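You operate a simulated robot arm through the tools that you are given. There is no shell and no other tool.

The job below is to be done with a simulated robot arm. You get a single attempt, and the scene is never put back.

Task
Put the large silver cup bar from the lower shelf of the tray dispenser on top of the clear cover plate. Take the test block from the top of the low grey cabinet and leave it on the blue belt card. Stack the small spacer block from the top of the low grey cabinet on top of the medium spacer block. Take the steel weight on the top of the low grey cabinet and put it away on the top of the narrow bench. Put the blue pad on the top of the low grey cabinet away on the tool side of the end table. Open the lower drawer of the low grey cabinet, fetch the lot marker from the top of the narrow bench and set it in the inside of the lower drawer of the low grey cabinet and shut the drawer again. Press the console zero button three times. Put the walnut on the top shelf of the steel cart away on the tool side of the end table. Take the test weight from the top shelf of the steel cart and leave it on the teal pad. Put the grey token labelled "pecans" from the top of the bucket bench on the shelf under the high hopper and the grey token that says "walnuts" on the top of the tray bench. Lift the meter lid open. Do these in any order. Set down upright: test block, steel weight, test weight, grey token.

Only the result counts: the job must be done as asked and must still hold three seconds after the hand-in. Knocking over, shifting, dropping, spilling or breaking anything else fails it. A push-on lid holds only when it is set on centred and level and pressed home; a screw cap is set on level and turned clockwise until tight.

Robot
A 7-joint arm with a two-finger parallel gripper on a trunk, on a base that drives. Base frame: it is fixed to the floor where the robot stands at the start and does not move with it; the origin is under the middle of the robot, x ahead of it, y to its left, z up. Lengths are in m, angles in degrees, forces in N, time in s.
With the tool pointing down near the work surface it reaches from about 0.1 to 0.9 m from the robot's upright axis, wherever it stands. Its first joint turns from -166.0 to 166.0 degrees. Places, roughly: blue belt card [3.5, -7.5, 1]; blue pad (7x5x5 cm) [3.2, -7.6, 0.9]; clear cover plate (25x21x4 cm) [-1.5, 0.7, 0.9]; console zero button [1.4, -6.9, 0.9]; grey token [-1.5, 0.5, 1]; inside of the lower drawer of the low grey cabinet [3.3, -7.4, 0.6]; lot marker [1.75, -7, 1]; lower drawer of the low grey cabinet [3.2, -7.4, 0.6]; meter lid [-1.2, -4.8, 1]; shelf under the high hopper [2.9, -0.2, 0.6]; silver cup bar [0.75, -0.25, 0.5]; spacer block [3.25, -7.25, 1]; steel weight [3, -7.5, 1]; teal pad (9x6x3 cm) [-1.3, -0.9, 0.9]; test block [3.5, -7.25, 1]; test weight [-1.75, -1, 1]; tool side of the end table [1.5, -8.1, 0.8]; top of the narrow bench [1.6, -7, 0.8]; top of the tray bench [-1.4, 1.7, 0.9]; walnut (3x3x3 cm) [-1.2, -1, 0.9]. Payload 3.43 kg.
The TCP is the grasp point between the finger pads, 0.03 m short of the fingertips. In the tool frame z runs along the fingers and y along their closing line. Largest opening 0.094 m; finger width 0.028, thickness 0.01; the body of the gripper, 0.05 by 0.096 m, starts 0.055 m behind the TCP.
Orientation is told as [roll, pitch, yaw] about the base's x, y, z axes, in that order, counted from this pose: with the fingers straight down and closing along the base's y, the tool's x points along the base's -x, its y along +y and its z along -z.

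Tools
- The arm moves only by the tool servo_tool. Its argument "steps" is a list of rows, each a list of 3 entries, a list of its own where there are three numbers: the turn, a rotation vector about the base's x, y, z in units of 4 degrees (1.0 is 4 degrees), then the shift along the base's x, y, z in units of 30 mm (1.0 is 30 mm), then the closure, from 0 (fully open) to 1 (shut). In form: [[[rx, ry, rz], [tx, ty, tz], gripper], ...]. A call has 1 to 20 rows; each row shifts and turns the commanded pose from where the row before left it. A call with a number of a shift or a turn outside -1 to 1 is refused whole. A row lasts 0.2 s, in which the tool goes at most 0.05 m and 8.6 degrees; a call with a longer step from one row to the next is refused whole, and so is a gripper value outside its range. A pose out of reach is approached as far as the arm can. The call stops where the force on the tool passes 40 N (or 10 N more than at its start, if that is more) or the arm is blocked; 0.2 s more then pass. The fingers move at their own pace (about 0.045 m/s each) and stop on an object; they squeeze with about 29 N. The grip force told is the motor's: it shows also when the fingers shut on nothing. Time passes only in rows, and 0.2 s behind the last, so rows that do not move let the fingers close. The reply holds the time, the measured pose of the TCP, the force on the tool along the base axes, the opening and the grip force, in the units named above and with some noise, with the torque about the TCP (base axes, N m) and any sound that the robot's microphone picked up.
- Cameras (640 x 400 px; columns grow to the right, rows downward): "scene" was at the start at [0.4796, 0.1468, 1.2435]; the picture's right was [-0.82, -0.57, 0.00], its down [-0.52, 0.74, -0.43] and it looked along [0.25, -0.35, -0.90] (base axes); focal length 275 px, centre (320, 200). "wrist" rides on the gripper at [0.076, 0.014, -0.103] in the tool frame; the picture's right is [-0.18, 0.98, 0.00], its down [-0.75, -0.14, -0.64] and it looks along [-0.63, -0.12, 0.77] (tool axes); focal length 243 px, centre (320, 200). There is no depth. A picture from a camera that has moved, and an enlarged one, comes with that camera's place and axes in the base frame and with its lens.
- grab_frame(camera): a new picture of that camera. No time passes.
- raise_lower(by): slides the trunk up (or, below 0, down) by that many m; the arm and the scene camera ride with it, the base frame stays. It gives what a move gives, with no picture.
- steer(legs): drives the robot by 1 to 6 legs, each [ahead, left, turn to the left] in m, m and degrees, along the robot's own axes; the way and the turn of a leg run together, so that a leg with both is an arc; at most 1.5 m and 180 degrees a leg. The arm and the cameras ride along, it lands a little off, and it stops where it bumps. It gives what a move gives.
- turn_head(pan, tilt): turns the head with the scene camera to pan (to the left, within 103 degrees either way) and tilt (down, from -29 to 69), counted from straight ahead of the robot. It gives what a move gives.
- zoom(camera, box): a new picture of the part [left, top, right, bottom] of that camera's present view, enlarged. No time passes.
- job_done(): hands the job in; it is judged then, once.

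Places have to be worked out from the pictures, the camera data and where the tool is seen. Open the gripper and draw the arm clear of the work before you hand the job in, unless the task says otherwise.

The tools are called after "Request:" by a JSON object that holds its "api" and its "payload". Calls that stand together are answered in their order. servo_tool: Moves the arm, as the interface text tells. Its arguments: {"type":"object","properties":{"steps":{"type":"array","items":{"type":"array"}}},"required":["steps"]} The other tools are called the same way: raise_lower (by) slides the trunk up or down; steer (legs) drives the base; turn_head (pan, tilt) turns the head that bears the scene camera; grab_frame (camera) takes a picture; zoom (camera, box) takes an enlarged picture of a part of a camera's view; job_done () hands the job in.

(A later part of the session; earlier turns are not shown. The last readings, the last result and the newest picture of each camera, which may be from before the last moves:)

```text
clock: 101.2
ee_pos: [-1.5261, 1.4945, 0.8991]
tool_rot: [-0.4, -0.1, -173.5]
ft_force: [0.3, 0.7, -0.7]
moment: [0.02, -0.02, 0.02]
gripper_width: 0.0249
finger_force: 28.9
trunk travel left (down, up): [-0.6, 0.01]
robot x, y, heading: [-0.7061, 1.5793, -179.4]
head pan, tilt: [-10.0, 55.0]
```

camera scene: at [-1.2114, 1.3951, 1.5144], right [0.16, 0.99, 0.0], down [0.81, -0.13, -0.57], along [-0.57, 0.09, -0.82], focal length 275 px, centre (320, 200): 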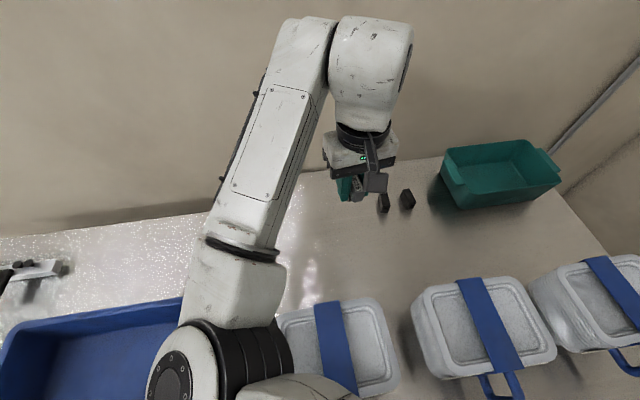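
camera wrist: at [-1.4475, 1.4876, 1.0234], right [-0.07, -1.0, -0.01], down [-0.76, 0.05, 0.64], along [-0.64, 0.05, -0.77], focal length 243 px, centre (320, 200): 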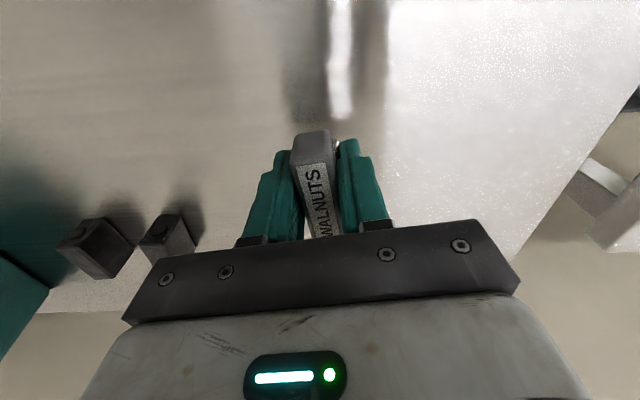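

Request:
{"api": "servo_tool", "payload": {"steps": [[[0, 0, 0], [0, 0, -0.1], 1], [[0, 0, 0], [0, 0, 0], 1]]}}

Request:
{"api": "servo_tool", "payload": {"steps": [[[0, 0, 0], [0, 0, -0.08], 1], [[0, 0, 0], [0, 0, 0], 1]]}}

Request:
{"api": "servo_tool", "payload": {"steps": [[[0, 0, 0], [0, 0, -0.08], 1], [[0, 0, 0], [0, 0, 0], 1]]}}

```text
clock: 101.8
ee_pos: [-1.5246, 1.4948, 0.8961]
tool_rot: [-0.5, 0.0, -173.5]
ft_force: [-0.4, 0.0, -0.7]
moment: [-0.03, 0.01, 0.0]
gripper_width: 0.0248
finger_force: 28.8
trunk travel left (down, up): [-0.6, 0.01]
robot x, y, heading: [-0.7037, 1.5808, -179.3]
head pan, tilt: [-10.0, 55.0]
```

```text
clock: 102.4
ee_pos: [-1.5247, 1.4949, 0.8937]
tool_rot: [-0.5, 0.1, -173.5]
ft_force: [0.1, 0.6, -0.2]
moment: [0.02, -0.03, 0.01]
gripper_width: 0.0248
finger_force: 29.0
trunk travel left (down, up): [-0.6, 0.01]
robot x, y, heading: [-0.7004, 1.5817, -179.1]
head pan, tilt: [-10.0, 55.0]
```

```text
clock: 103.0
ee_pos: [-1.5242, 1.4941, 0.8936]
tool_rot: [-0.4, -0.3, -173.5]
ft_force: [4.9, -1.0, 19.8]
moment: [-0.15, -0.29, 0.03]
gripper_width: 0.0249
finger_force: 29.2
trunk travel left (down, up): [-0.6, 0.01]
robot x, y, heading: [-0.704, 1.5866, -179.1]
head pan, tilt: [-10.0, 55.0]
```

Contact. I ease off, open, and lift away.

Request:
{"api": "servo_tool", "payload": {"steps": [[[0, 0, 0], [0, 0, 0.05], 1], [[0, 0, 0], [0, 0, 0], 0.6], [[0, 0, 0], [0, 0, 0], 0.35], [[0, 0, 0], [0, 0, 0], 0.35], [[0, 0, 0], [0, 0, 0.6], 0.35], [[0, 0, 0], [0, 0, 1], 0.35], [[0, 0, 0], [0, 0, 1], 0.35], [[0, 0, 0], [0, 0, 1], 0.35], [[0, 0, 0], [0, 0, 1], 0.3], [[0, 0, 0], [0, 0, 1], 0.3], [[0, 0, 0], [0, 0, 1], 0.3], [[0, 0, 0], [0, 0, 1], 0.3], [[0, 0, 0], [0, 0, 0], 0]]}}

Request:
{"api": "grab_frame", "payload": {"camera": "wrist"}}

```text
clock: 105.8
ee_pos: [-1.5261, 1.4949, 1.1202]
tool_rot: [-0.6, 0.1, -173.4]
ft_force: [0.9, -0.7, 0.0]
moment: [0.0, -0.01, 0.0]
gripper_width: 0.0937
finger_force: 0.2
trunk travel left (down, up): [-0.6, 0.01]
robot x, y, heading: [-0.7018, 1.5823, -179.1]
head pan, tilt: [-10.0, 55.0]
```

```text
taken
camera wrist: at [-1.4479, 1.4882, 1.2225], right [-0.07, -1.0, -0.01], down [-0.76, 0.05, 0.64], along [-0.64, 0.05, -0.77], focal length 243 px, centre (320, 200)
```

wrist: 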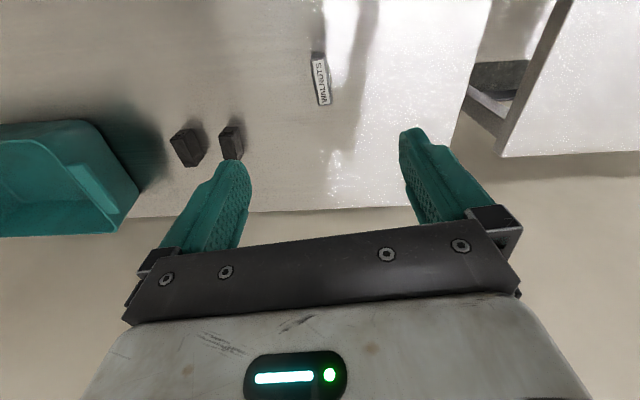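

WALNUTS stands on the tray bench. Next PECANS at about (-1.315, 0.79), close to the bin; I back off, strafe left and inspect the gap from above.

Request:
{"api": "steer", "payload": {"legs": [[-0.25, 0, 0], [0, 0.75, 0]]}}

Request:
{"api": "turn_head", "payload": {"pan": -30, "tilt": 60}}

Request:
{"api": "grab_frame", "payload": {"camera": "scene"}}

Request:
{"api": "grab_frame", "payload": {"camera": "wrist"}}

```text
clock: 111.2
ee_pos: [-1.2644, 0.7491, 1.1195]
tool_rot: [-0.6, 0.0, -173.2]
ft_force: [-0.3, 0.5, -0.3]
moment: [0.03, 0.03, -0.04]
gripper_width: 0.0942
finger_force: 0.0
trunk travel left (down, up): [-0.6, 0.01]
robot x, y, heading: [-0.4411, 0.8374, -179.1]
head pan, tilt: [-10.0, 55.0]
```

```text
clock: 112.1
ee_pos: [-1.2637, 0.7485, 1.1199]
tool_rot: [-0.5, 0.0, -173.2]
ft_force: [1.3, -0.2, 0.4]
moment: [0.0, -0.01, 0.03]
gripper_width: 0.094
finger_force: 0.1
trunk travel left (down, up): [-0.6, 0.01]
robot x, y, heading: [-0.4425, 0.8404, -179.2]
head pan, tilt: [-30.0, 60.0]
```

```text
taken
camera scene: at [-0.9366, 0.6717, 1.5084], right [0.49, 0.87, 0.0], down [0.76, -0.42, -0.5], along [-0.44, 0.24, -0.87], focal length 275 px, centre (320, 200)
```

scene: 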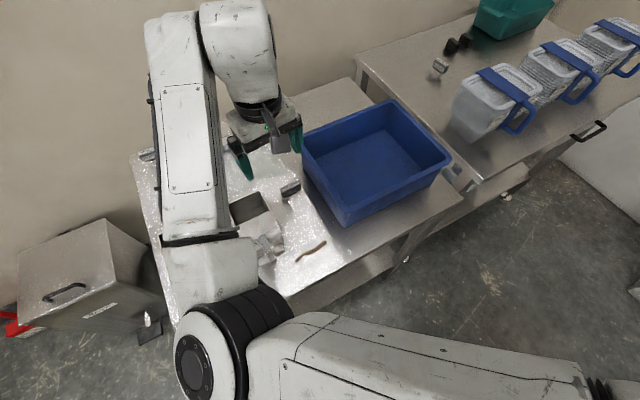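

```text
taken
camera wrist: at [-1.1865, 0.7429, 1.2222], right [-0.07, -1.0, -0.01], down [-0.76, 0.05, 0.64], along [-0.64, 0.05, -0.77], focal length 243 px, centre (320, 200)
```

wrist: 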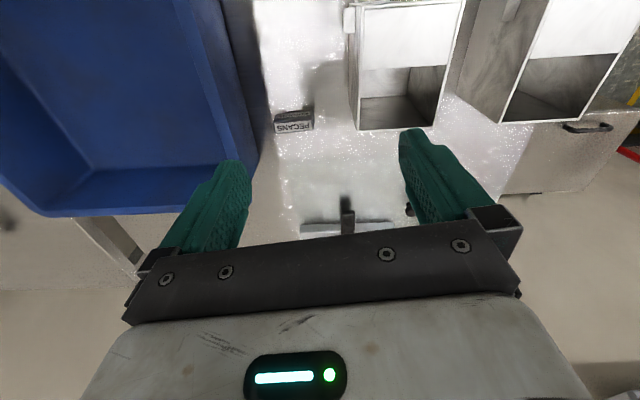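

Request:
{"api": "zoom", "payload": {"camera": "wrist", "box": [180, 20, 420, 180]}}

Request:
{"api": "zoom", "payload": {"camera": "scene", "box": [220, 90, 460, 240]}}

```text
2.50 times, centred on (300, 100) of wrist
camera zoom: at [-1.1865, 0.7429, 1.2222], right [-0.07, -1.0, -0.01], down [-0.76, 0.05, 0.64], along [-0.64, 0.05, -0.77], focal length 606 px, centre (370, 450)
```

zoom: 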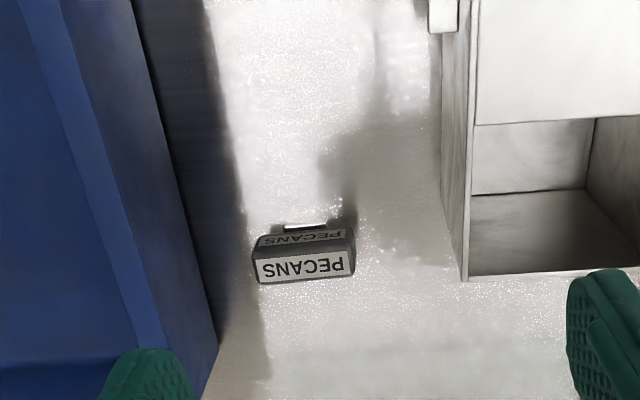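

```text
2.67 times, centred on (340, 165) of scene
camera zoom: at [-0.9366, 0.6717, 1.5084], right [0.49, 0.87, 0.0], down [0.76, -0.42, -0.5], along [-0.44, 0.24, -0.87], focal length 733 px, centre (267, 293)
```

zoom: 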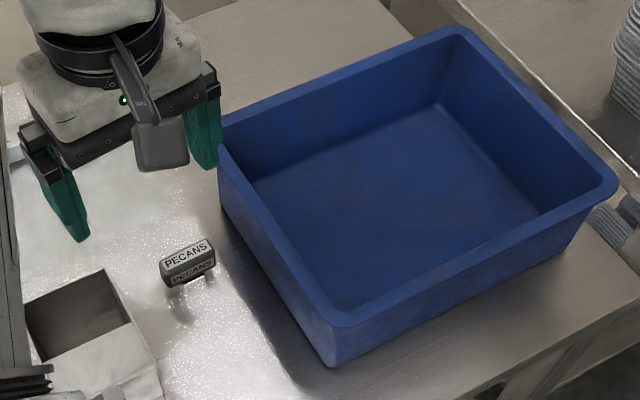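

PECANS is centred at about (-1.315, 0.788), long axis along y; bucket 75's rear right corner is at (-1.298, 0.710, 0.974) and the bin rim at y≈0.84. I'll grip across its thickness with the tool at yaw 90 so the camera hangs behind the bucket. First I turn high above.

Request:
{"api": "servo_tool", "payload": {"steps": [[[0, 0, -1], [-0.17, 0.12, 0], 0], [[0, 0, -1], [-0.17, 0.12, 0], 0], [[0, 0, -1], [-0.17, 0.12, 0], 0], [[0, 0, -1], [-0.17, 0.12, 0], 0], [[0, 0, -1], [-0.17, 0.12, 0], 0], [[0, 0, -1], [-0.17, 0.12, 0], 0], [[0, 0, -1], [-0.17, 0.12, 0], 0], [[0, 0, -1], [-0.17, 0.12, 0], 0], [[0, 0, -1], [-0.17, 0.12, 0], 0], [[0, 0, -1], [-0.17, 0.12, 0], 0], [[0, 0, -1], [0, 0, 0], 0], [[0, 0, -1], [0, 0, 0], 0], [[0, 0, -1], [0, 0, 0], 0], [[0, 0, -1], [0, 0, 0], 0], [[0, 0, -1], [0, 0, 0], 0], [[0, 0, -1], [0, 0, 0], 0], [[0, 0, -1], [0, 0, 0], 0], [[0, 0, -1], [0, 0, 0], 0], [[0, 0, -1], [0, 0, 0], 0], [[0, 0, -1], [0, 0, 0], 0]]}}

Request:
{"api": "servo_tool", "payload": {"steps": [[[0, 0, -1], [0, 0, 0], 0], [[0, 0, -1], [0, 0, 0], 0], [[0, 0, -1], [0, 0, 0], 0], [[0, 0, -1], [0, 0, 0], 0], [[0, 0, -0.2], [0, 0, 0], 0], [[0, 0, 0], [0, 0, 0], 0]]}}

Request:
{"api": "grab_frame", "payload": {"camera": "wrist"}}

```text
clock: 116.3
ee_pos: [-1.3145, 0.785, 1.1188]
tool_rot: [-0.5, 0.0, 106.8]
ft_force: [-0.4, -0.2, -0.1]
moment: [0.0, 0.03, 0.01]
gripper_width: 0.0939
finger_force: 0.0
trunk travel left (down, up): [-0.6, 0.01]
robot x, y, heading: [-0.4422, 0.8379, -179.1]
head pan, tilt: [-30.0, 60.0]
```

```text
clock: 117.7
ee_pos: [-1.3154, 0.7848, 1.1183]
tool_rot: [-0.5, 0.1, 89.9]
ft_force: [-0.3, 0.1, -0.5]
moment: [-0.01, -0.01, 0.0]
gripper_width: 0.0941
finger_force: 0.0
trunk travel left (down, up): [-0.6, 0.01]
robot x, y, heading: [-0.4411, 0.8379, -179.2]
head pan, tilt: [-30.0, 60.0]
```

```text
taken
camera wrist: at [-1.3301, 0.7087, 1.2219], right [-0.98, 0.19, -0.01], down [0.14, 0.75, 0.64], along [0.13, 0.63, -0.77], focal length 243 px, centre (320, 200)
```

wrist: 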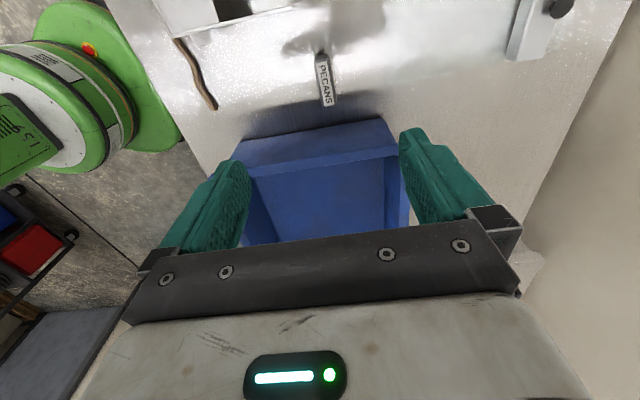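

Token confirmed at (-1.316, 0.786). I descend halfway with the fingers partly closed and check.

Request:
{"api": "servo_tool", "payload": {"steps": [[[0, 0, 0], [0, 0, -0.9], 0.3], [[0, 0, 0], [0, 0, -0.9], 0.3], [[0, 0, 0], [0, 0, -0.9], 0.3], [[0, 0, 0], [0, 0, -0.9], 0.3], [[0, 0, 0], [0, 0, -0.9], 0.3], [[0, 0, 0], [0, 0, 0], 0.3]]}}

Request:
{"api": "grab_frame", "payload": {"camera": "wrist"}}

Request:
{"api": "zoom", "payload": {"camera": "scene", "box": [180, 90, 420, 240]}}

```text
clock: 119.1
ee_pos: [-1.3153, 0.7855, 0.9855]
tool_rot: [-0.5, 0.0, 89.8]
ft_force: [0.7, -0.4, 0.0]
moment: [0.01, -0.04, 0.01]
gripper_width: 0.0656
finger_force: 0.1
trunk travel left (down, up): [-0.6, 0.01]
robot x, y, heading: [-0.4397, 0.8373, -179.2]
head pan, tilt: [-30.0, 60.0]
```

```text
taken
camera wrist: at [-1.3306, 0.7089, 1.0877], right [-0.98, 0.18, -0.01], down [0.14, 0.75, 0.64], along [0.12, 0.63, -0.77], focal length 243 px, centre (320, 200)
```

wrist: 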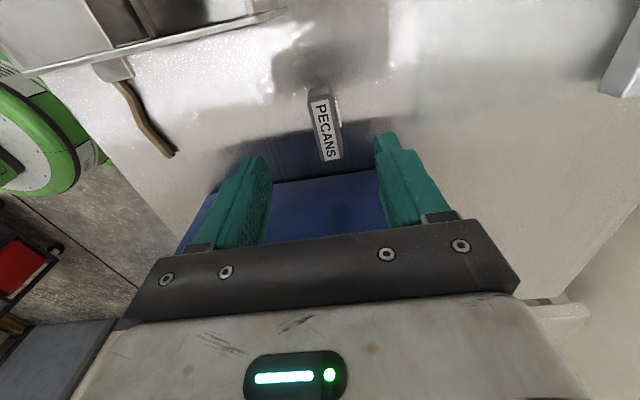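

```text
2.67 times, centred on (300, 165) of scene
camera zoom: at [-0.9366, 0.6718, 1.5084], right [0.49, 0.87, 0.0], down [0.76, -0.42, -0.5], along [-0.44, 0.24, -0.87], focal length 733 px, centre (373, 293)
```

zoom: 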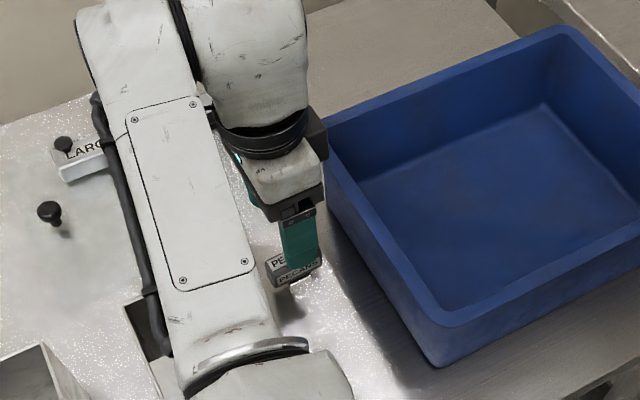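

Clearances look fine. I go down to z≈0.902 and grip.

Request:
{"api": "servo_tool", "payload": {"steps": [[[0, 0, 0], [0, 0, -0.7], 0.3], [[0, 0, 0], [0, 0, -0.7], 0.3], [[0, 0, 0], [0, 0, -0.7], 0.3], [[0, 0, 0], [0, 0, -0.65], 0.3], [[0, 0, 0], [0, 0, 0], 0.3], [[0, 0, 0], [0, 0, 0], 0.7], [[0, 0, 0], [0, 0, 0], 1], [[0, 0, 0], [0, 0, 0], 1], [[0, 0, 0], [0, 0, 0], 1]]}}

Request:
{"api": "grab_frame", "payload": {"camera": "wrist"}}

```text
clock: 121.1
ee_pos: [-1.3135, 0.7847, 0.9005]
tool_rot: [-0.5, 0.1, 90.0]
ft_force: [0.5, -0.4, -0.6]
moment: [0.01, 0.0, 0.01]
gripper_width: 0.0249
finger_force: 28.6
trunk travel left (down, up): [-0.6, 0.01]
robot x, y, heading: [-0.4436, 0.838, -179.3]
head pan, tilt: [-30.0, 60.0]
```

```text
taken
camera wrist: at [-1.3288, 0.7094, 1.0044], right [-0.98, 0.18, -0.01], down [0.14, 0.75, 0.64], along [0.12, 0.63, -0.77], focal length 243 px, centre (320, 200)
```

wrist: 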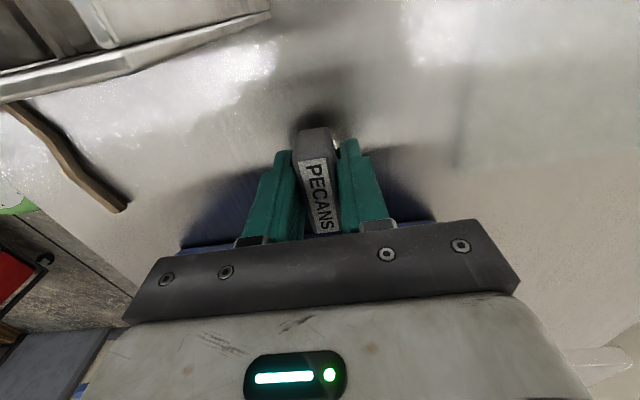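

Gripped PECANS. I lift it clear and draw the arm in, then turn to travel towards the hopper side.

Request:
{"api": "servo_tool", "payload": {"steps": [[[0, 0, 0], [0, 0, 0.6], 1], [[0, 0, 0], [0, 0, 1], 1], [[0, 0, 0], [0, 0, 1], 1], [[0, 0, 0], [0, 0, 1], 1], [[0, 0, 0], [0, 0, 1], 1], [[0, 0, 0], [0, 0, 1], 1], [[0, 0, 0], [0, 0, 1], 1], [[0, 0, 0], [0, 0, 1], 1], [[0, 0, 0], [1, 0, 0], 1], [[0, 0, 0], [1, 0, 0], 1], [[0, 0, 0], [1, 0, 0], 1], [[0, 0, 0], [1, 0, 0], 1], [[0, 0, 0], [1, 0, 0], 1], [[0, 0, 0], [1, 0, 0], 1], [[0, 0, 0], [1, 0, 0], 1], [[0, 0, 0], [1, 0, 0], 1], [[0, 0, 0], [0, 0, 0], 1]]}}

Request:
{"api": "steer", "payload": {"legs": [[-0.4, 0, 0], [0, 0, -180]]}}

Request:
{"api": "turn_head", "payload": {"pan": 0, "tilt": 20}}

Request:
{"api": "grab_frame", "payload": {"camera": "scene"}}

```text
clock: 124.7
ee_pos: [-1.0747, 0.7845, 1.1307]
tool_rot: [-0.6, 0.1, 90.0]
ft_force: [-0.6, 0.5, -1.0]
moment: [0.0, 0.02, -0.01]
gripper_width: 0.025
finger_force: 29.1
trunk travel left (down, up): [-0.6, 0.01]
robot x, y, heading: [-0.4425, 0.8388, -179.3]
head pan, tilt: [-30.0, 60.0]
```

```text
clock: 134.5
ee_pos: [0.5829, 0.9019, 1.1298]
tool_rot: [-0.5, 0.0, -90.2]
ft_force: [0.3, -0.2, -0.8]
moment: [0.02, -0.01, -0.03]
gripper_width: 0.025
finger_force: 28.6
trunk travel left (down, up): [-0.6, 0.01]
robot x, y, heading: [-0.0493, 0.8449, 1.0]
head pan, tilt: [-30.0, 60.0]
```

```text
clock: 135.6
ee_pos: [0.584, 0.9008, 1.1298]
tool_rot: [-0.5, 0.1, -90.0]
ft_force: [0.3, 0.0, -0.8]
moment: [0.0, -0.02, 0.0]
gripper_width: 0.025
finger_force: 29.3
trunk travel left (down, up): [-0.6, 0.01]
robot x, y, heading: [-0.0479, 0.8488, 0.9]
head pan, tilt: [0.0, 20.0]
```

```text
taken
camera scene: at [0.4844, 1.0522, 1.5664], right [0.01, -1.0, 0.0], down [-0.34, -0.01, -0.94], along [0.94, 0.01, -0.34], focal length 275 px, centre (320, 200)
```

scene: 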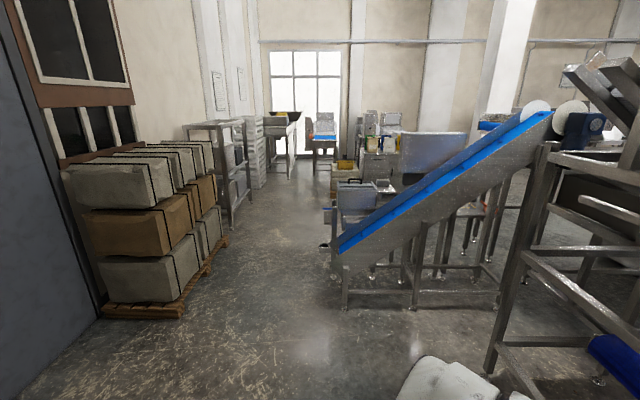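

I zoom in on the place where the shelf under the hopper should be, about px (454, 209).

Request:
{"api": "zoom", "payload": {"camera": "scene", "box": [320, 90, 560, 320]}}

Request:
{"api": "turn_head", "payload": {"pan": -30, "tilt": 20}}

Request:
{"api": "grab_frame", "payload": {"camera": "scene"}}

```text
1.74 times, centred on (440, 205) of scene
camera zoom: at [0.4844, 1.0522, 1.5664], right [0.01, -1.0, 0.0], down [-0.34, -0.01, -0.94], along [0.94, 0.01, -0.34], focal length 478 px, centre (111, 191)
```

zoom: 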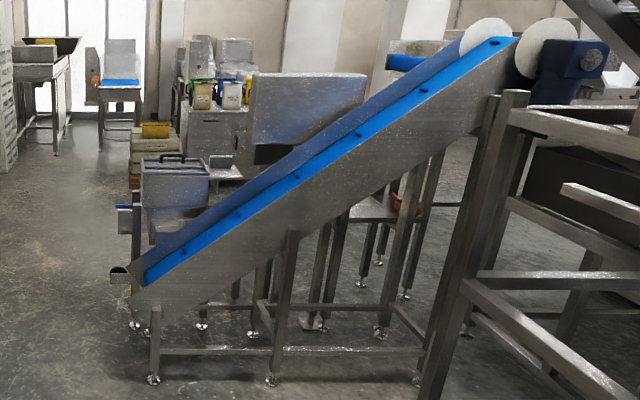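

```text
clock: 136.5
ee_pos: [0.5831, 0.9017, 1.1299]
tool_rot: [-0.6, 0.0, -90.0]
ft_force: [-0.1, -0.1, -0.3]
moment: [0.01, 0.03, -0.04]
gripper_width: 0.0251
finger_force: 29.3
trunk travel left (down, up): [-0.6, 0.01]
robot x, y, heading: [-0.0485, 0.8467, 0.9]
head pan, tilt: [-30.0, 20.0]
```

```text
taken
camera scene: at [0.4727, 1.0055, 1.5665], right [-0.49, -0.87, 0.0], down [-0.3, 0.17, -0.94], along [0.82, -0.46, -0.34], focal length 275 px, centre (320, 200)
```

scene: 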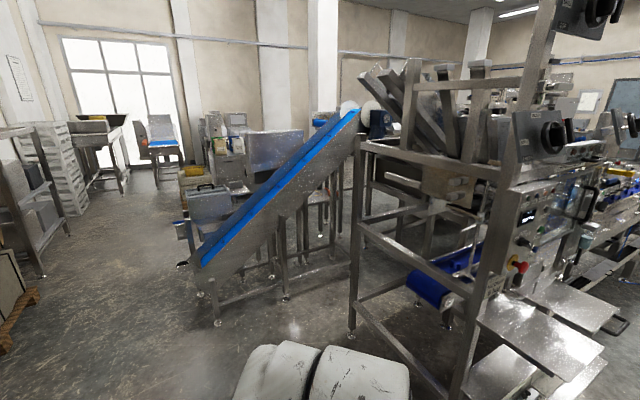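

The shelf with a red bowl under the grey hopper sits at about (2.87, -0.33, 0.6), behind the blue incline. I'll go around the incline's low end; drive ahead and then left, and look again.

Request:
{"api": "steer", "payload": {"legs": [[1.5, 0, 0], [0.3, 0.65, 0]]}}

Request:
{"api": "turn_head", "payload": {"pan": -45, "tilt": 25}}

Request:
{"api": "grab_frame", "payload": {"camera": "scene"}}

Request:
{"api": "turn_head", "payload": {"pan": 0, "tilt": 25}}

Request:
{"api": "grab_frame", "payload": {"camera": "scene"}}

```text
clock: 147.6
ee_pos: [2.4072, 1.5967, 1.1304]
tool_rot: [-0.4, 0.0, -90.0]
ft_force: [0.6, 0.3, -1.6]
moment: [0.02, 0.0, -0.02]
gripper_width: 0.0248
finger_force: 29.2
trunk travel left (down, up): [-0.6, 0.01]
robot x, y, heading: [1.7716, 1.5383, 1.2]
head pan, tilt: [-30.0, 20.0]
```

```text
clock: 148.4
ee_pos: [2.4075, 1.5968, 1.1307]
tool_rot: [-0.5, 0.0, -89.7]
ft_force: [0.7, 0.2, -0.6]
moment: [0.0, 0.0, 0.02]
gripper_width: 0.0247
finger_force: 29.1
trunk travel left (down, up): [-0.6, 0.01]
robot x, y, heading: [1.7749, 1.5375, 1.2]
head pan, tilt: [-45.0, 25.0]
```

```text
taken
camera scene: at [2.2813, 1.6821, 1.5585], right [-0.69, -0.72, 0.0], down [-0.3, 0.29, -0.91], along [0.65, -0.63, -0.42], focal length 275 px, centre (320, 200)
```

scene: 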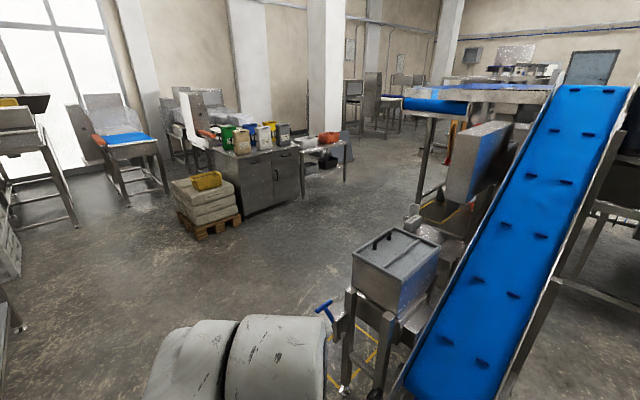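

```text
clock: 149.5
ee_pos: [2.4078, 1.5971, 1.13]
tool_rot: [-0.5, 0.0, -89.8]
ft_force: [0.4, 0.2, -0.8]
moment: [-0.02, -0.01, -0.01]
gripper_width: 0.0248
finger_force: 28.6
trunk travel left (down, up): [-0.6, 0.01]
robot x, y, heading: [1.7784, 1.5366, 1.1]
head pan, tilt: [0.0, 25.0]
```

```text
taken
camera scene: at [2.3069, 1.7477, 1.5584], right [0.02, -1.0, 0.0], down [-0.42, -0.01, -0.91], along [0.91, 0.02, -0.42], focal length 275 px, centre (320, 200)
```

scene: 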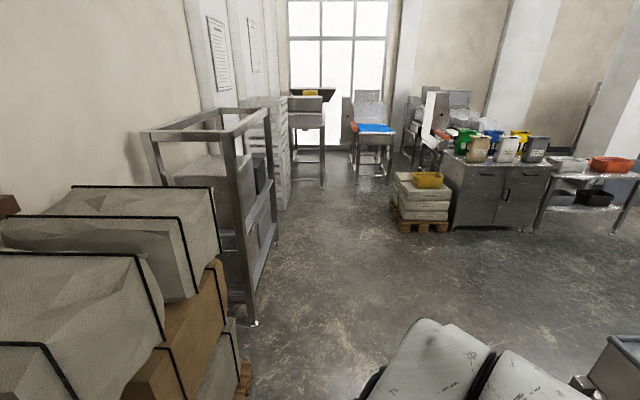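

I zoom in around the expected shelf place, px (448, 220) of the pan −45 view.

Request:
{"api": "turn_head", "payload": {"pan": -50, "tilt": 30}}

Request:
{"api": "zoom", "payload": {"camera": "scene", "box": [300, 80, 540, 320]}}

```text
clock: 150.7
ee_pos: [2.4068, 1.5982, 1.1309]
tool_rot: [-0.5, 0.0, -89.9]
ft_force: [0.4, 0.7, 0.1]
moment: [-0.05, 0.02, -0.02]
gripper_width: 0.025
finger_force: 28.8
trunk travel left (down, up): [-0.6, 0.01]
robot x, y, heading: [1.7752, 1.5366, 1.2]
head pan, tilt: [-50.0, 30.0]
```

```text
1.67 times, centred on (420, 200) of scene
camera zoom: at [2.2743, 1.6778, 1.5505], right [-0.75, -0.66, 0.0], down [-0.33, 0.38, -0.87], along [0.57, -0.65, -0.5], focal length 458 px, centre (153, 200)
```

zoom: 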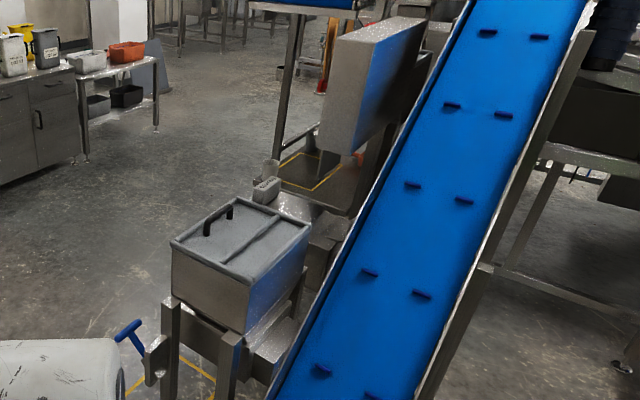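

The yellow-outlined plate below the tall tilted box is the shelf, near (2.91, -0.19). I drive around to its open (+x) side.

Request:
{"api": "steer", "payload": {"legs": [[1.5, 0, 0], [0.4, 0, 0], [0, 0, -91], [0.8, 0, 0]]}}

Request:
{"api": "turn_head", "payload": {"pan": -40, "tilt": 35}}

Request:
{"api": "grab_frame", "payload": {"camera": "scene"}}

```text
clock: 167.9
ee_pos: [3.7071, 0.1296, 1.1307]
tool_rot: [-0.5, 0.1, 178.9]
ft_force: [0.1, 1.1, 0.4]
moment: [0.01, -0.01, 0.03]
gripper_width: 0.0251
finger_force: 28.9
trunk travel left (down, up): [-0.6, 0.01]
robot x, y, heading: [3.663, 0.7626, -90.1]
head pan, tilt: [-50.0, 30.0]
```

```text
clock: 168.6
ee_pos: [3.7068, 0.1297, 1.1307]
tool_rot: [-0.4, 0.0, 178.9]
ft_force: [0.4, 0.8, -0.5]
moment: [-0.02, 0.0, 0.02]
gripper_width: 0.0251
finger_force: 29.2
trunk travel left (down, up): [-0.6, 0.01]
robot x, y, heading: [3.6614, 0.7654, -90.2]
head pan, tilt: [-40.0, 35.0]
```

```text
taken
camera scene: at [3.8025, 0.2559, 1.5427], right [-0.76, 0.65, 0.0], down [0.37, 0.44, -0.82], along [-0.53, -0.63, -0.57], focal length 275 px, centre (320, 200)
```

scene: 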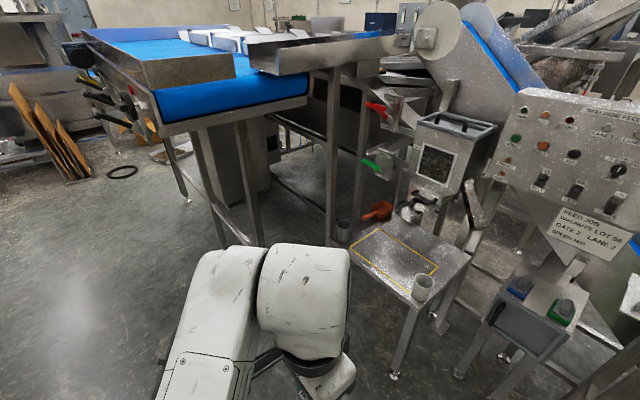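

The small table with the yellow outline (about (2.98, -0.19, 0.6)) is the shelf. I zoom in for details.

Request:
{"api": "zoom", "payload": {"camera": "scene", "box": [300, 90, 540, 340]}}

```text
1.60 times, centred on (420, 215) of scene
camera zoom: at [3.8025, 0.2559, 1.5427], right [-0.76, 0.65, 0.0], down [0.37, 0.44, -0.82], along [-0.53, -0.63, -0.57], focal length 440 px, centre (160, 176)
```

zoom: 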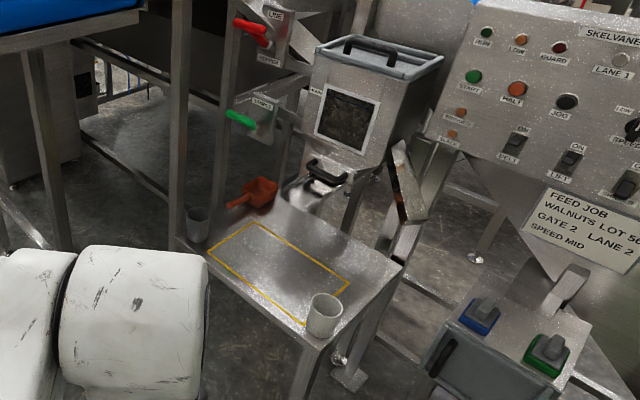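

I drive alongside (to about (3.85, -0.19)), turn to face −x and lower the trunk, then look again.

Request:
{"api": "steer", "payload": {"legs": [[0.95, 0.2, 0], [0, 0, -90]]}}

Request:
{"api": "raise_lower", "payload": {"by": -0.25}}

Request:
{"api": "turn_head", "payload": {"pan": -10, "tilt": 50}}

Request:
{"api": "grab_frame", "payload": {"camera": "scene"}}

Request:
{"api": "grab_frame", "payload": {"camera": "wrist"}}

```text
clock: 174.8
ee_pos: [3.76, -0.8041, 1.1321]
tool_rot: [-0.8, 0.8, 166.5]
ft_force: [0.0, 0.4, -0.5]
moment: [0.03, -0.01, 0.0]
gripper_width: 0.0251
finger_force: 28.9
trunk travel left (down, up): [-0.6, 0.01]
robot x, y, heading: [3.8642, -0.1792, -104.2]
head pan, tilt: [-40.0, 35.0]
stopped in leg 2: the robot was blocked; the commanded pose is now the measured one
```

```text
clock: 177.4
ee_pos: [3.7579, -0.805, 0.881]
tool_rot: [-0.9, 0.7, 166.2]
ft_force: [-0.6, -0.4, -0.5]
moment: [-0.01, -0.01, 0.01]
gripper_width: 0.0249
finger_force: 28.8
trunk travel left (down, up): [-0.35, 0.26]
robot x, y, heading: [3.8684, -0.1805, -104.9]
head pan, tilt: [-40.0, 35.0]
```

```text
clock: 178.3
ee_pos: [3.7576, -0.8048, 0.8817]
tool_rot: [-0.8, 0.7, 166.1]
ft_force: [-0.2, 0.6, -0.6]
moment: [0.02, 0.0, -0.01]
gripper_width: 0.0249
finger_force: 28.8
trunk travel left (down, up): [-0.35, 0.26]
robot x, y, heading: [3.8597, -0.1783, -104.7]
head pan, tilt: [-10.0, 50.0]
```

```text
taken
camera scene: at [3.9103, -0.7229, 1.271], right [-0.91, 0.42, 0.0], down [0.32, 0.7, -0.64], along [-0.27, -0.58, -0.77], focal length 275 px, centre (320, 200)
```

scene: 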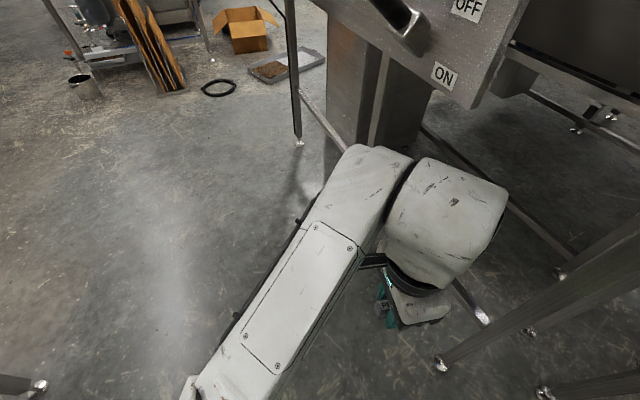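

```text
taken
camera wrist: at [3.8261, -0.8382, 0.9847], right [-0.41, -0.91, -0.02], down [-0.71, 0.31, 0.63], along [-0.57, 0.27, -0.77], focal length 243 px, centre (320, 200)
```

wrist: 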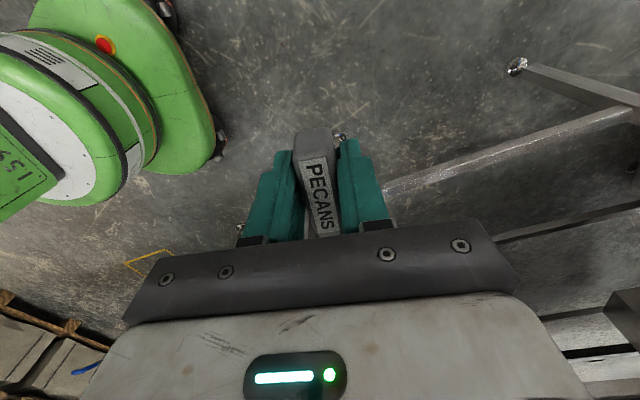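

The turn was blocked: the wrist met the ON/OFF box of the neighbouring conveyor; the token is still firmly held. I back away first, then turn there and strafe over.

Request:
{"api": "steer", "payload": {"legs": [[-0.5, 0, 0]]}}

Request:
{"api": "turn_head", "payload": {"pan": -20, "tilt": 25}}

Request:
{"api": "grab_frame", "payload": {"camera": "scene"}}

```text
clock: 181.2
ee_pos: [3.8839, -0.3296, 0.8814]
tool_rot: [-0.7, 0.7, 166.4]
ft_force: [-0.1, -0.2, 0.3]
moment: [-0.01, -0.01, 0.03]
gripper_width: 0.0249
finger_force: 29.1
trunk travel left (down, up): [-0.35, 0.26]
robot x, y, heading: [3.9931, 0.2993, -104.4]
head pan, tilt: [-10.0, 50.0]
```

```text
clock: 182.1
ee_pos: [3.8837, -0.3306, 0.8804]
tool_rot: [-0.8, 0.6, 166.4]
ft_force: [-0.2, -0.5, -2.0]
moment: [-0.02, 0.01, -0.02]
gripper_width: 0.0251
finger_force: 28.5
trunk travel left (down, up): [-0.35, 0.26]
robot x, y, heading: [3.9828, 0.2983, -104.3]
head pan, tilt: [-20.0, 25.0]
```

```text
taken
camera scene: at [4.0162, -0.253, 1.3084], right [-0.82, 0.57, 0.0], down [0.24, 0.35, -0.91], along [-0.51, -0.75, -0.42], focal length 275 px, centre (320, 200)
```

scene: 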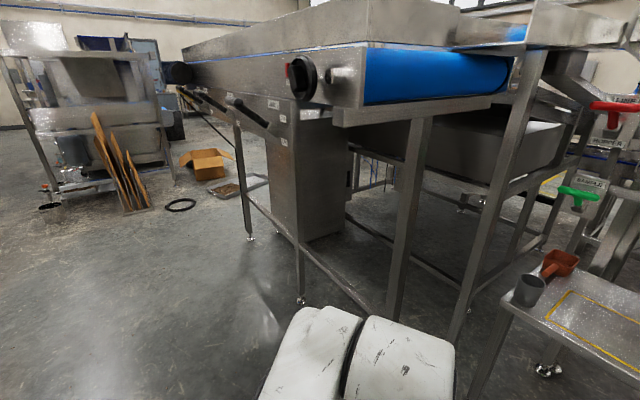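

Everything looks intact. I finish the turn to face −x from here, then strafe left in front of the shelf.

Request:
{"api": "steer", "payload": {"legs": [[0, 0, -75.7], [0, 0.5, 0]]}}

Request:
{"api": "turn_head", "payload": {"pan": -10, "tilt": 45}}

Request:
{"api": "grab_frame", "payload": {"camera": "scene"}}

Request:
{"api": "grab_frame", "payload": {"camera": "wrist"}}

```text
clock: 188.3
ee_pos: [3.3433, -0.2373, 0.8813]
tool_rot: [-0.9, 0.6, 89.6]
ft_force: [-0.8, 0.0, -0.1]
moment: [0.01, -0.03, 0.04]
gripper_width: 0.025
finger_force: 28.5
trunk travel left (down, up): [-0.35, 0.26]
robot x, y, heading: [3.9756, -0.1894, 178.8]
head pan, tilt: [-20.0, 25.0]
```

```text
clock: 189.2
ee_pos: [3.3436, -0.2349, 0.8799]
tool_rot: [-0.8, 0.7, 89.7]
ft_force: [-0.3, 0.7, -0.5]
moment: [0.01, 0.04, -0.04]
gripper_width: 0.025
finger_force: 29.6
trunk travel left (down, up): [-0.35, 0.26]
robot x, y, heading: [3.9771, -0.1922, 178.9]
head pan, tilt: [-10.0, 45.0]
```

```text
taken
camera scene: at [3.4546, -0.3606, 1.2779], right [0.19, 0.98, 0.0], down [0.69, -0.14, -0.71], along [-0.69, 0.14, -0.71], focal length 275 px, centre (320, 200)
```

scene: 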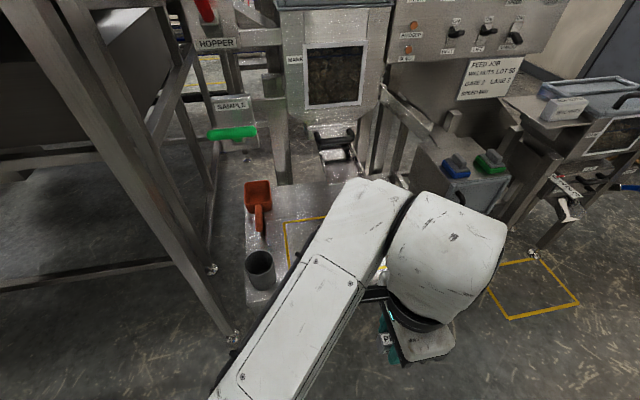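

```text
taken
camera wrist: at [3.3272, -0.3105, 0.9847], right [-0.98, 0.19, -0.02], down [0.14, 0.76, 0.63], along [0.13, 0.62, -0.77], focal length 243 px, centre (320, 200)
```

wrist: 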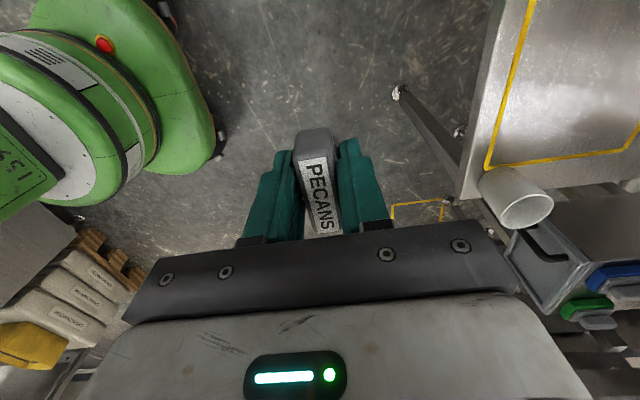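

The shelf spans about x 2.8–3.11, y -0.46–0.04, with cups at the front corners. I drive 0.32 m ahead, level the tool and look.

Request:
{"api": "steer", "payload": {"legs": [[0.32, 0, 0]]}}

Request:
{"api": "servo_tool", "payload": {"steps": [[[0.175, 0.2, 0], [0, 0.5, -0.5], 1], [[0, 0, 0], [0, 0.5, -0.8], 1], [[0, 0, 0], [0, 0, -0.8], 1], [[0, 0, 0], [0, 0, -0.8], 1], [[0, 0, 0], [0, 0, 0], 1]]}}

Request:
{"api": "grab_frame", "payload": {"camera": "wrist"}}

Request:
{"api": "grab_frame", "payload": {"camera": "scene"}}

```text
clock: 191.3
ee_pos: [3.0237, -0.2305, 0.8818]
tool_rot: [-0.8, 0.7, 89.9]
ft_force: [-0.1, 0.2, -1.0]
moment: [0.01, 0.0, 0.0]
gripper_width: 0.025
finger_force: 28.8
trunk travel left (down, up): [-0.35, 0.26]
robot x, y, heading: [3.6596, -0.1827, 179.0]
head pan, tilt: [-10.0, 45.0]
```

```text
clock: 192.5
ee_pos: [3.0235, -0.2005, 0.7935]
tool_rot: [0.0, 0.0, 89.9]
ft_force: [0.1, -0.1, -0.3]
moment: [0.0, 0.03, -0.04]
gripper_width: 0.0247
finger_force: 28.8
trunk travel left (down, up): [-0.35, 0.26]
robot x, y, heading: [3.6579, -0.1841, 178.8]
head pan, tilt: [-10.0, 45.0]
```

```text
taken
camera wrist: at [3.0087, -0.2765, 0.8974], right [-0.98, 0.19, 0.0], down [0.14, 0.75, 0.64], along [0.12, 0.63, -0.77], focal length 243 px, centre (320, 200)
```

wrist: 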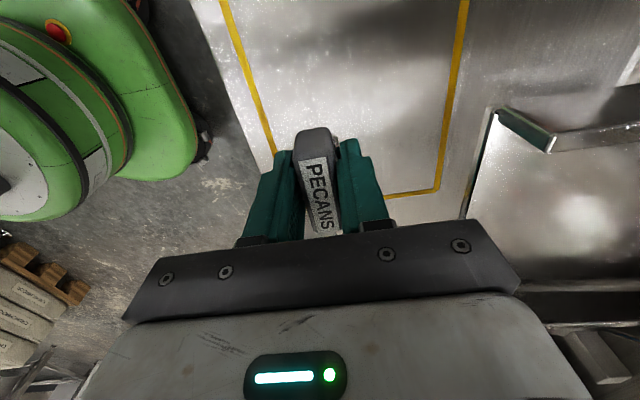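

```text
taken
camera scene: at [3.1349, -0.356, 1.2779], right [0.19, 0.98, 0.0], down [0.69, -0.14, -0.71], along [-0.69, 0.14, -0.71], focal length 275 px, centre (320, 200)
```

scene: 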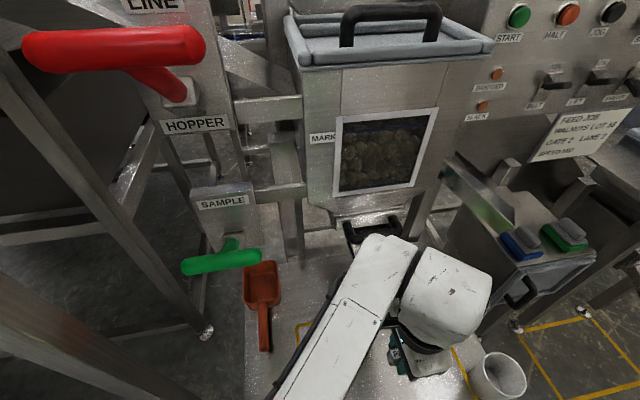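

Clear of the gate handle. I shift 2 cm in and lower to about 0.675.

Request:
{"api": "servo_tool", "payload": {"steps": [[[0, 0, 0], [-0.7, 0, -0.8], 1], [[0, 0, 0], [0, 0, -1], 1], [[0, 0, 0], [0, 0, -1], 1], [[0, 0, 0], [0, 0, -1], 1], [[0, 0, 0], [0, 0, -0.2], 1], [[0, 0, 0], [0, 0, 0], 1]]}}

Request:
{"api": "grab_frame", "payload": {"camera": "wrist"}}

Request:
{"api": "grab_frame", "payload": {"camera": "scene"}}

```text
clock: 192.8
ee_pos: [3.0173, -0.2, 0.7857]
tool_rot: [-0.6, 0.0, 89.7]
ft_force: [7.9, -0.8, 1.0]
moment: [-0.03, 0.63, 0.23]
gripper_width: 0.0252
finger_force: 28.6
trunk travel left (down, up): [-0.35, 0.26]
robot x, y, heading: [3.6567, -0.1901, 179.0]
head pan, tilt: [-10.0, 45.0]
stopped in row 1: the force on the tool passed its limit at 91 N (the readings are from after the stop); the commanded pose is now the measured one
```

```text
taken
camera wrist: at [3.0014, -0.2762, 0.8876], right [-0.98, 0.19, -0.01], down [0.14, 0.75, 0.64], along [0.13, 0.63, -0.77], focal length 243 px, centre (320, 200)
```

wrist: 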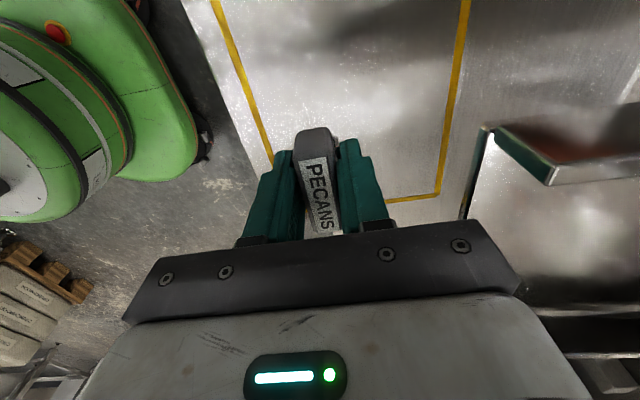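

```text
taken
camera scene: at [3.1354, -0.3564, 1.278], right [0.19, 0.98, 0.0], down [0.69, -0.13, -0.71], along [-0.69, 0.14, -0.71], focal length 275 px, centre (320, 200)
```

scene: 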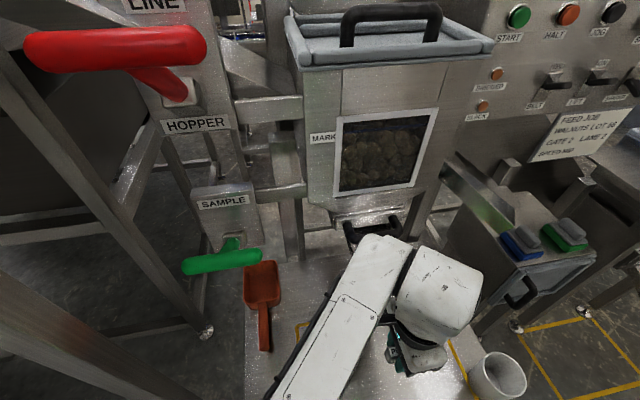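

The gripper's front side met the hopper's spout lip (about x 2.96, z 0.8–0.87). I back off 10 cm and turn the tool to yaw 180 so its thin side faces the hopper and the camera faces the robot.

Request:
{"api": "servo_tool", "payload": {"steps": [[[0, 0, 0], [0.4, 0, 0], 1], [[0, 0, 0], [1, 0, 0], 1], [[0, 0, 0], [1, 0, 0], 1], [[0, 0, 1], [1, 0, 0], 1], [[0, 0, 1], [0, 0, 0], 1], [[0, 0, 1], [0, 0, 0], 1], [[0, 0, 1], [0, 0, 0], 1], [[0, 0, 1], [0, 0, 0], 1], [[0, 0, 1], [0, 0, 0], 1], [[0, 0, 1], [0, 0, 0], 1], [[0, 0, 1], [0, 0, 0], 1], [[0, 0, 1], [0, 0, 0], 1], [[0, 0, 1], [0, 0, 0], 1], [[0, 0, 1], [0, 0, 0], 1], [[0, 0, 1], [0, 0, 0], 1], [[0, 0, 1], [0, 0, 0], 1], [[0, 0, 1], [0, 0, 0], 1], [[0, 0, 1], [0, 0, 0], 1], [[0, 0, 1], [0, 0, 0], 1], [[0, 0, 1], [0, 0, 0], 1]]}}

Request:
{"api": "servo_tool", "payload": {"steps": [[[0, 0, 1], [0, 0, 0], 1], [[0, 0, 1], [0, 0, 0], 1], [[0, 0, 1], [0, 0, 0], 1], [[0, 0, 1], [0, 0, 0], 1], [[0, 0, 1], [0, 0, 0], 1], [[0, 0, 0.5], [0, 0, 0], 1], [[0, 0, 0], [0, 0, 0], 1]]}}

Request:
{"api": "grab_frame", "payload": {"camera": "wrist"}}

Request:
{"api": "grab_frame", "payload": {"camera": "scene"}}

```text
clock: 197.1
ee_pos: [3.1188, -0.2006, 0.7851]
tool_rot: [-0.6, 0.0, 157.8]
ft_force: [-1.1, -0.5, -1.1]
moment: [0.01, -0.02, -0.05]
gripper_width: 0.0253
finger_force: 28.9
trunk travel left (down, up): [-0.35, 0.26]
robot x, y, heading: [3.6582, -0.1862, 178.8]
head pan, tilt: [-10.0, 45.0]
```

```text
clock: 198.7
ee_pos: [3.1185, -0.2003, 0.785]
tool_rot: [-0.5, -0.1, 179.8]
ft_force: [0.8, 0.2, -1.0]
moment: [0.01, -0.02, -0.03]
gripper_width: 0.0252
finger_force: 29.1
trunk travel left (down, up): [-0.35, 0.26]
robot x, y, heading: [3.658, -0.1877, 179.1]
head pan, tilt: [-10.0, 45.0]
```

```text
taken
camera wrist: at [3.1946, -0.216, 0.8873], right [-0.19, -0.98, -0.01], down [-0.75, 0.14, 0.64], along [-0.63, 0.13, -0.77], focal length 243 px, centre (320, 200)
```

wrist: 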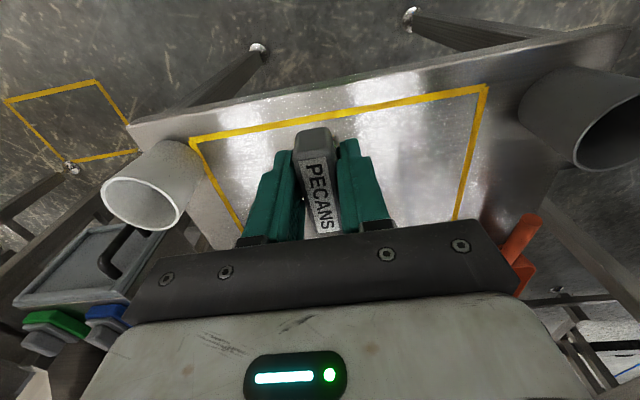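

```text
taken
camera scene: at [3.1351, -0.3562, 1.2779], right [0.19, 0.98, 0.0], down [0.69, -0.14, -0.71], along [-0.69, 0.14, -0.71], focal length 275 px, centre (320, 200)
```

scene: 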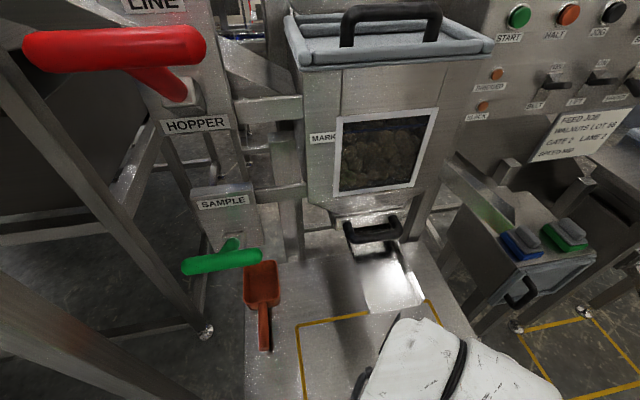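

Now I see the spout over the shelf's middle back (tip x≈2.95, y -0.24…-0.14). I'll place the token at about (3.04, -0.27), in front and aside of it.

Request:
{"api": "servo_tool", "payload": {"steps": [[[0, 0, 0], [-0.6, -0.6, 0], 1], [[0, 0, 0], [-0.6, -0.6, 0], 1], [[0, 0, 0], [-0.7, -0.6, 0], 1], [[0, 0, 0], [-0.7, -0.5, 0], 1], [[0, 0, 0], [0, 0, -0.9], 1], [[0, 0, 0], [0, 0, -0.9], 1], [[0, 0, 0], [0, 0, -0.9], 1], [[0, 0, 0], [0, 0, -0.9], 1], [[0, 0, 0], [0, 0, 0], 1]]}}

Request:
{"api": "grab_frame", "payload": {"camera": "wrist"}}

```text
clock: 200.7
ee_pos: [3.0431, -0.2672, 0.6762]
tool_rot: [-0.6, 0.0, 179.7]
ft_force: [0.3, 0.1, 0.3]
moment: [0.01, 0.0, 0.0]
gripper_width: 0.0249
finger_force: 28.7
trunk travel left (down, up): [-0.35, 0.26]
robot x, y, heading: [3.6569, -0.1918, 178.9]
head pan, tilt: [-10.0, 45.0]
```

```text
taken
camera wrist: at [3.1187, -0.2832, 0.7791], right [-0.19, -0.98, -0.01], down [-0.75, 0.14, 0.64], along [-0.63, 0.13, -0.77], focal length 243 px, centre (320, 200)
```

wrist: 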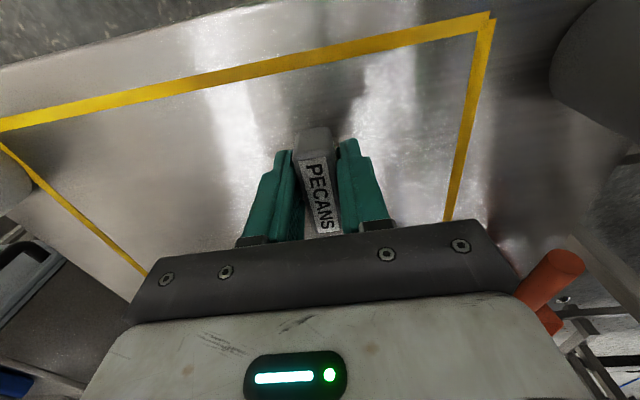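

Inside the yellow frame. I lower in small steps.

Request:
{"api": "servo_tool", "payload": {"steps": [[[0, 0, 0], [0, 0, -0.2], 1], [[0, 0, 0], [0, 0, -0.2], 1], [[0, 0, 0], [0, 0, -0.2], 1], [[0, 0, 0], [0, 0, 0], 1]]}}

Request:
{"api": "servo_tool", "payload": {"steps": [[[0, 0, 0], [0, 0, -0.13], 1], [[0, 0, 0], [0, 0, 0], 1]]}}

Request:
{"api": "servo_tool", "payload": {"steps": [[[0, 0, 0], [0, 0, -0.1], 1], [[0, 0, 0], [0, 0, 0], 1]]}}

Request:
{"api": "servo_tool", "payload": {"steps": [[[0, 0, 0], [0, 0, -0.1], 1], [[0, 0, 0], [0, 0, 0], 1]]}}

```text
clock: 201.7
ee_pos: [3.0412, -0.2685, 0.6598]
tool_rot: [-0.7, -0.2, 179.7]
ft_force: [0.4, -0.2, 27.9]
moment: [-0.04, 0.04, 0.01]
gripper_width: 0.0254
finger_force: 28.8
trunk travel left (down, up): [-0.35, 0.26]
robot x, y, heading: [3.6599, -0.1906, 179.1]
head pan, tilt: [-10.0, 45.0]
```

```text
clock: 202.2
ee_pos: [3.0409, -0.2685, 0.6549]
tool_rot: [-0.7, -0.1, 179.6]
ft_force: [-3.0, 3.3, 28.2]
moment: [-0.03, 0.23, -0.04]
gripper_width: 0.0252
finger_force: 29.3
trunk travel left (down, up): [-0.35, 0.26]
robot x, y, heading: [3.6606, -0.1854, 178.9]
head pan, tilt: [-10.0, 45.0]
```

```text
clock: 202.8
ee_pos: [3.0424, -0.2685, 0.6516]
tool_rot: [-0.8, 0.0, 179.7]
ft_force: [-1.2, 5.5, 28.2]
moment: [0.0, 0.12, -0.03]
gripper_width: 0.0253
finger_force: 28.8
trunk travel left (down, up): [-0.35, 0.26]
robot x, y, heading: [3.659, -0.1872, 179.3]
head pan, tilt: [-10.0, 45.0]
```

```text
clock: 203.4
ee_pos: [3.0413, -0.2673, 0.6502]
tool_rot: [-0.6, -0.1, 179.7]
ft_force: [2.6, 5.2, 38.4]
moment: [-0.38, -0.19, 0.02]
gripper_width: 0.0251
finger_force: 28.8
trunk travel left (down, up): [-0.35, 0.26]
robot x, y, heading: [3.6573, -0.1892, 178.9]
head pan, tilt: [-10.0, 45.0]
```

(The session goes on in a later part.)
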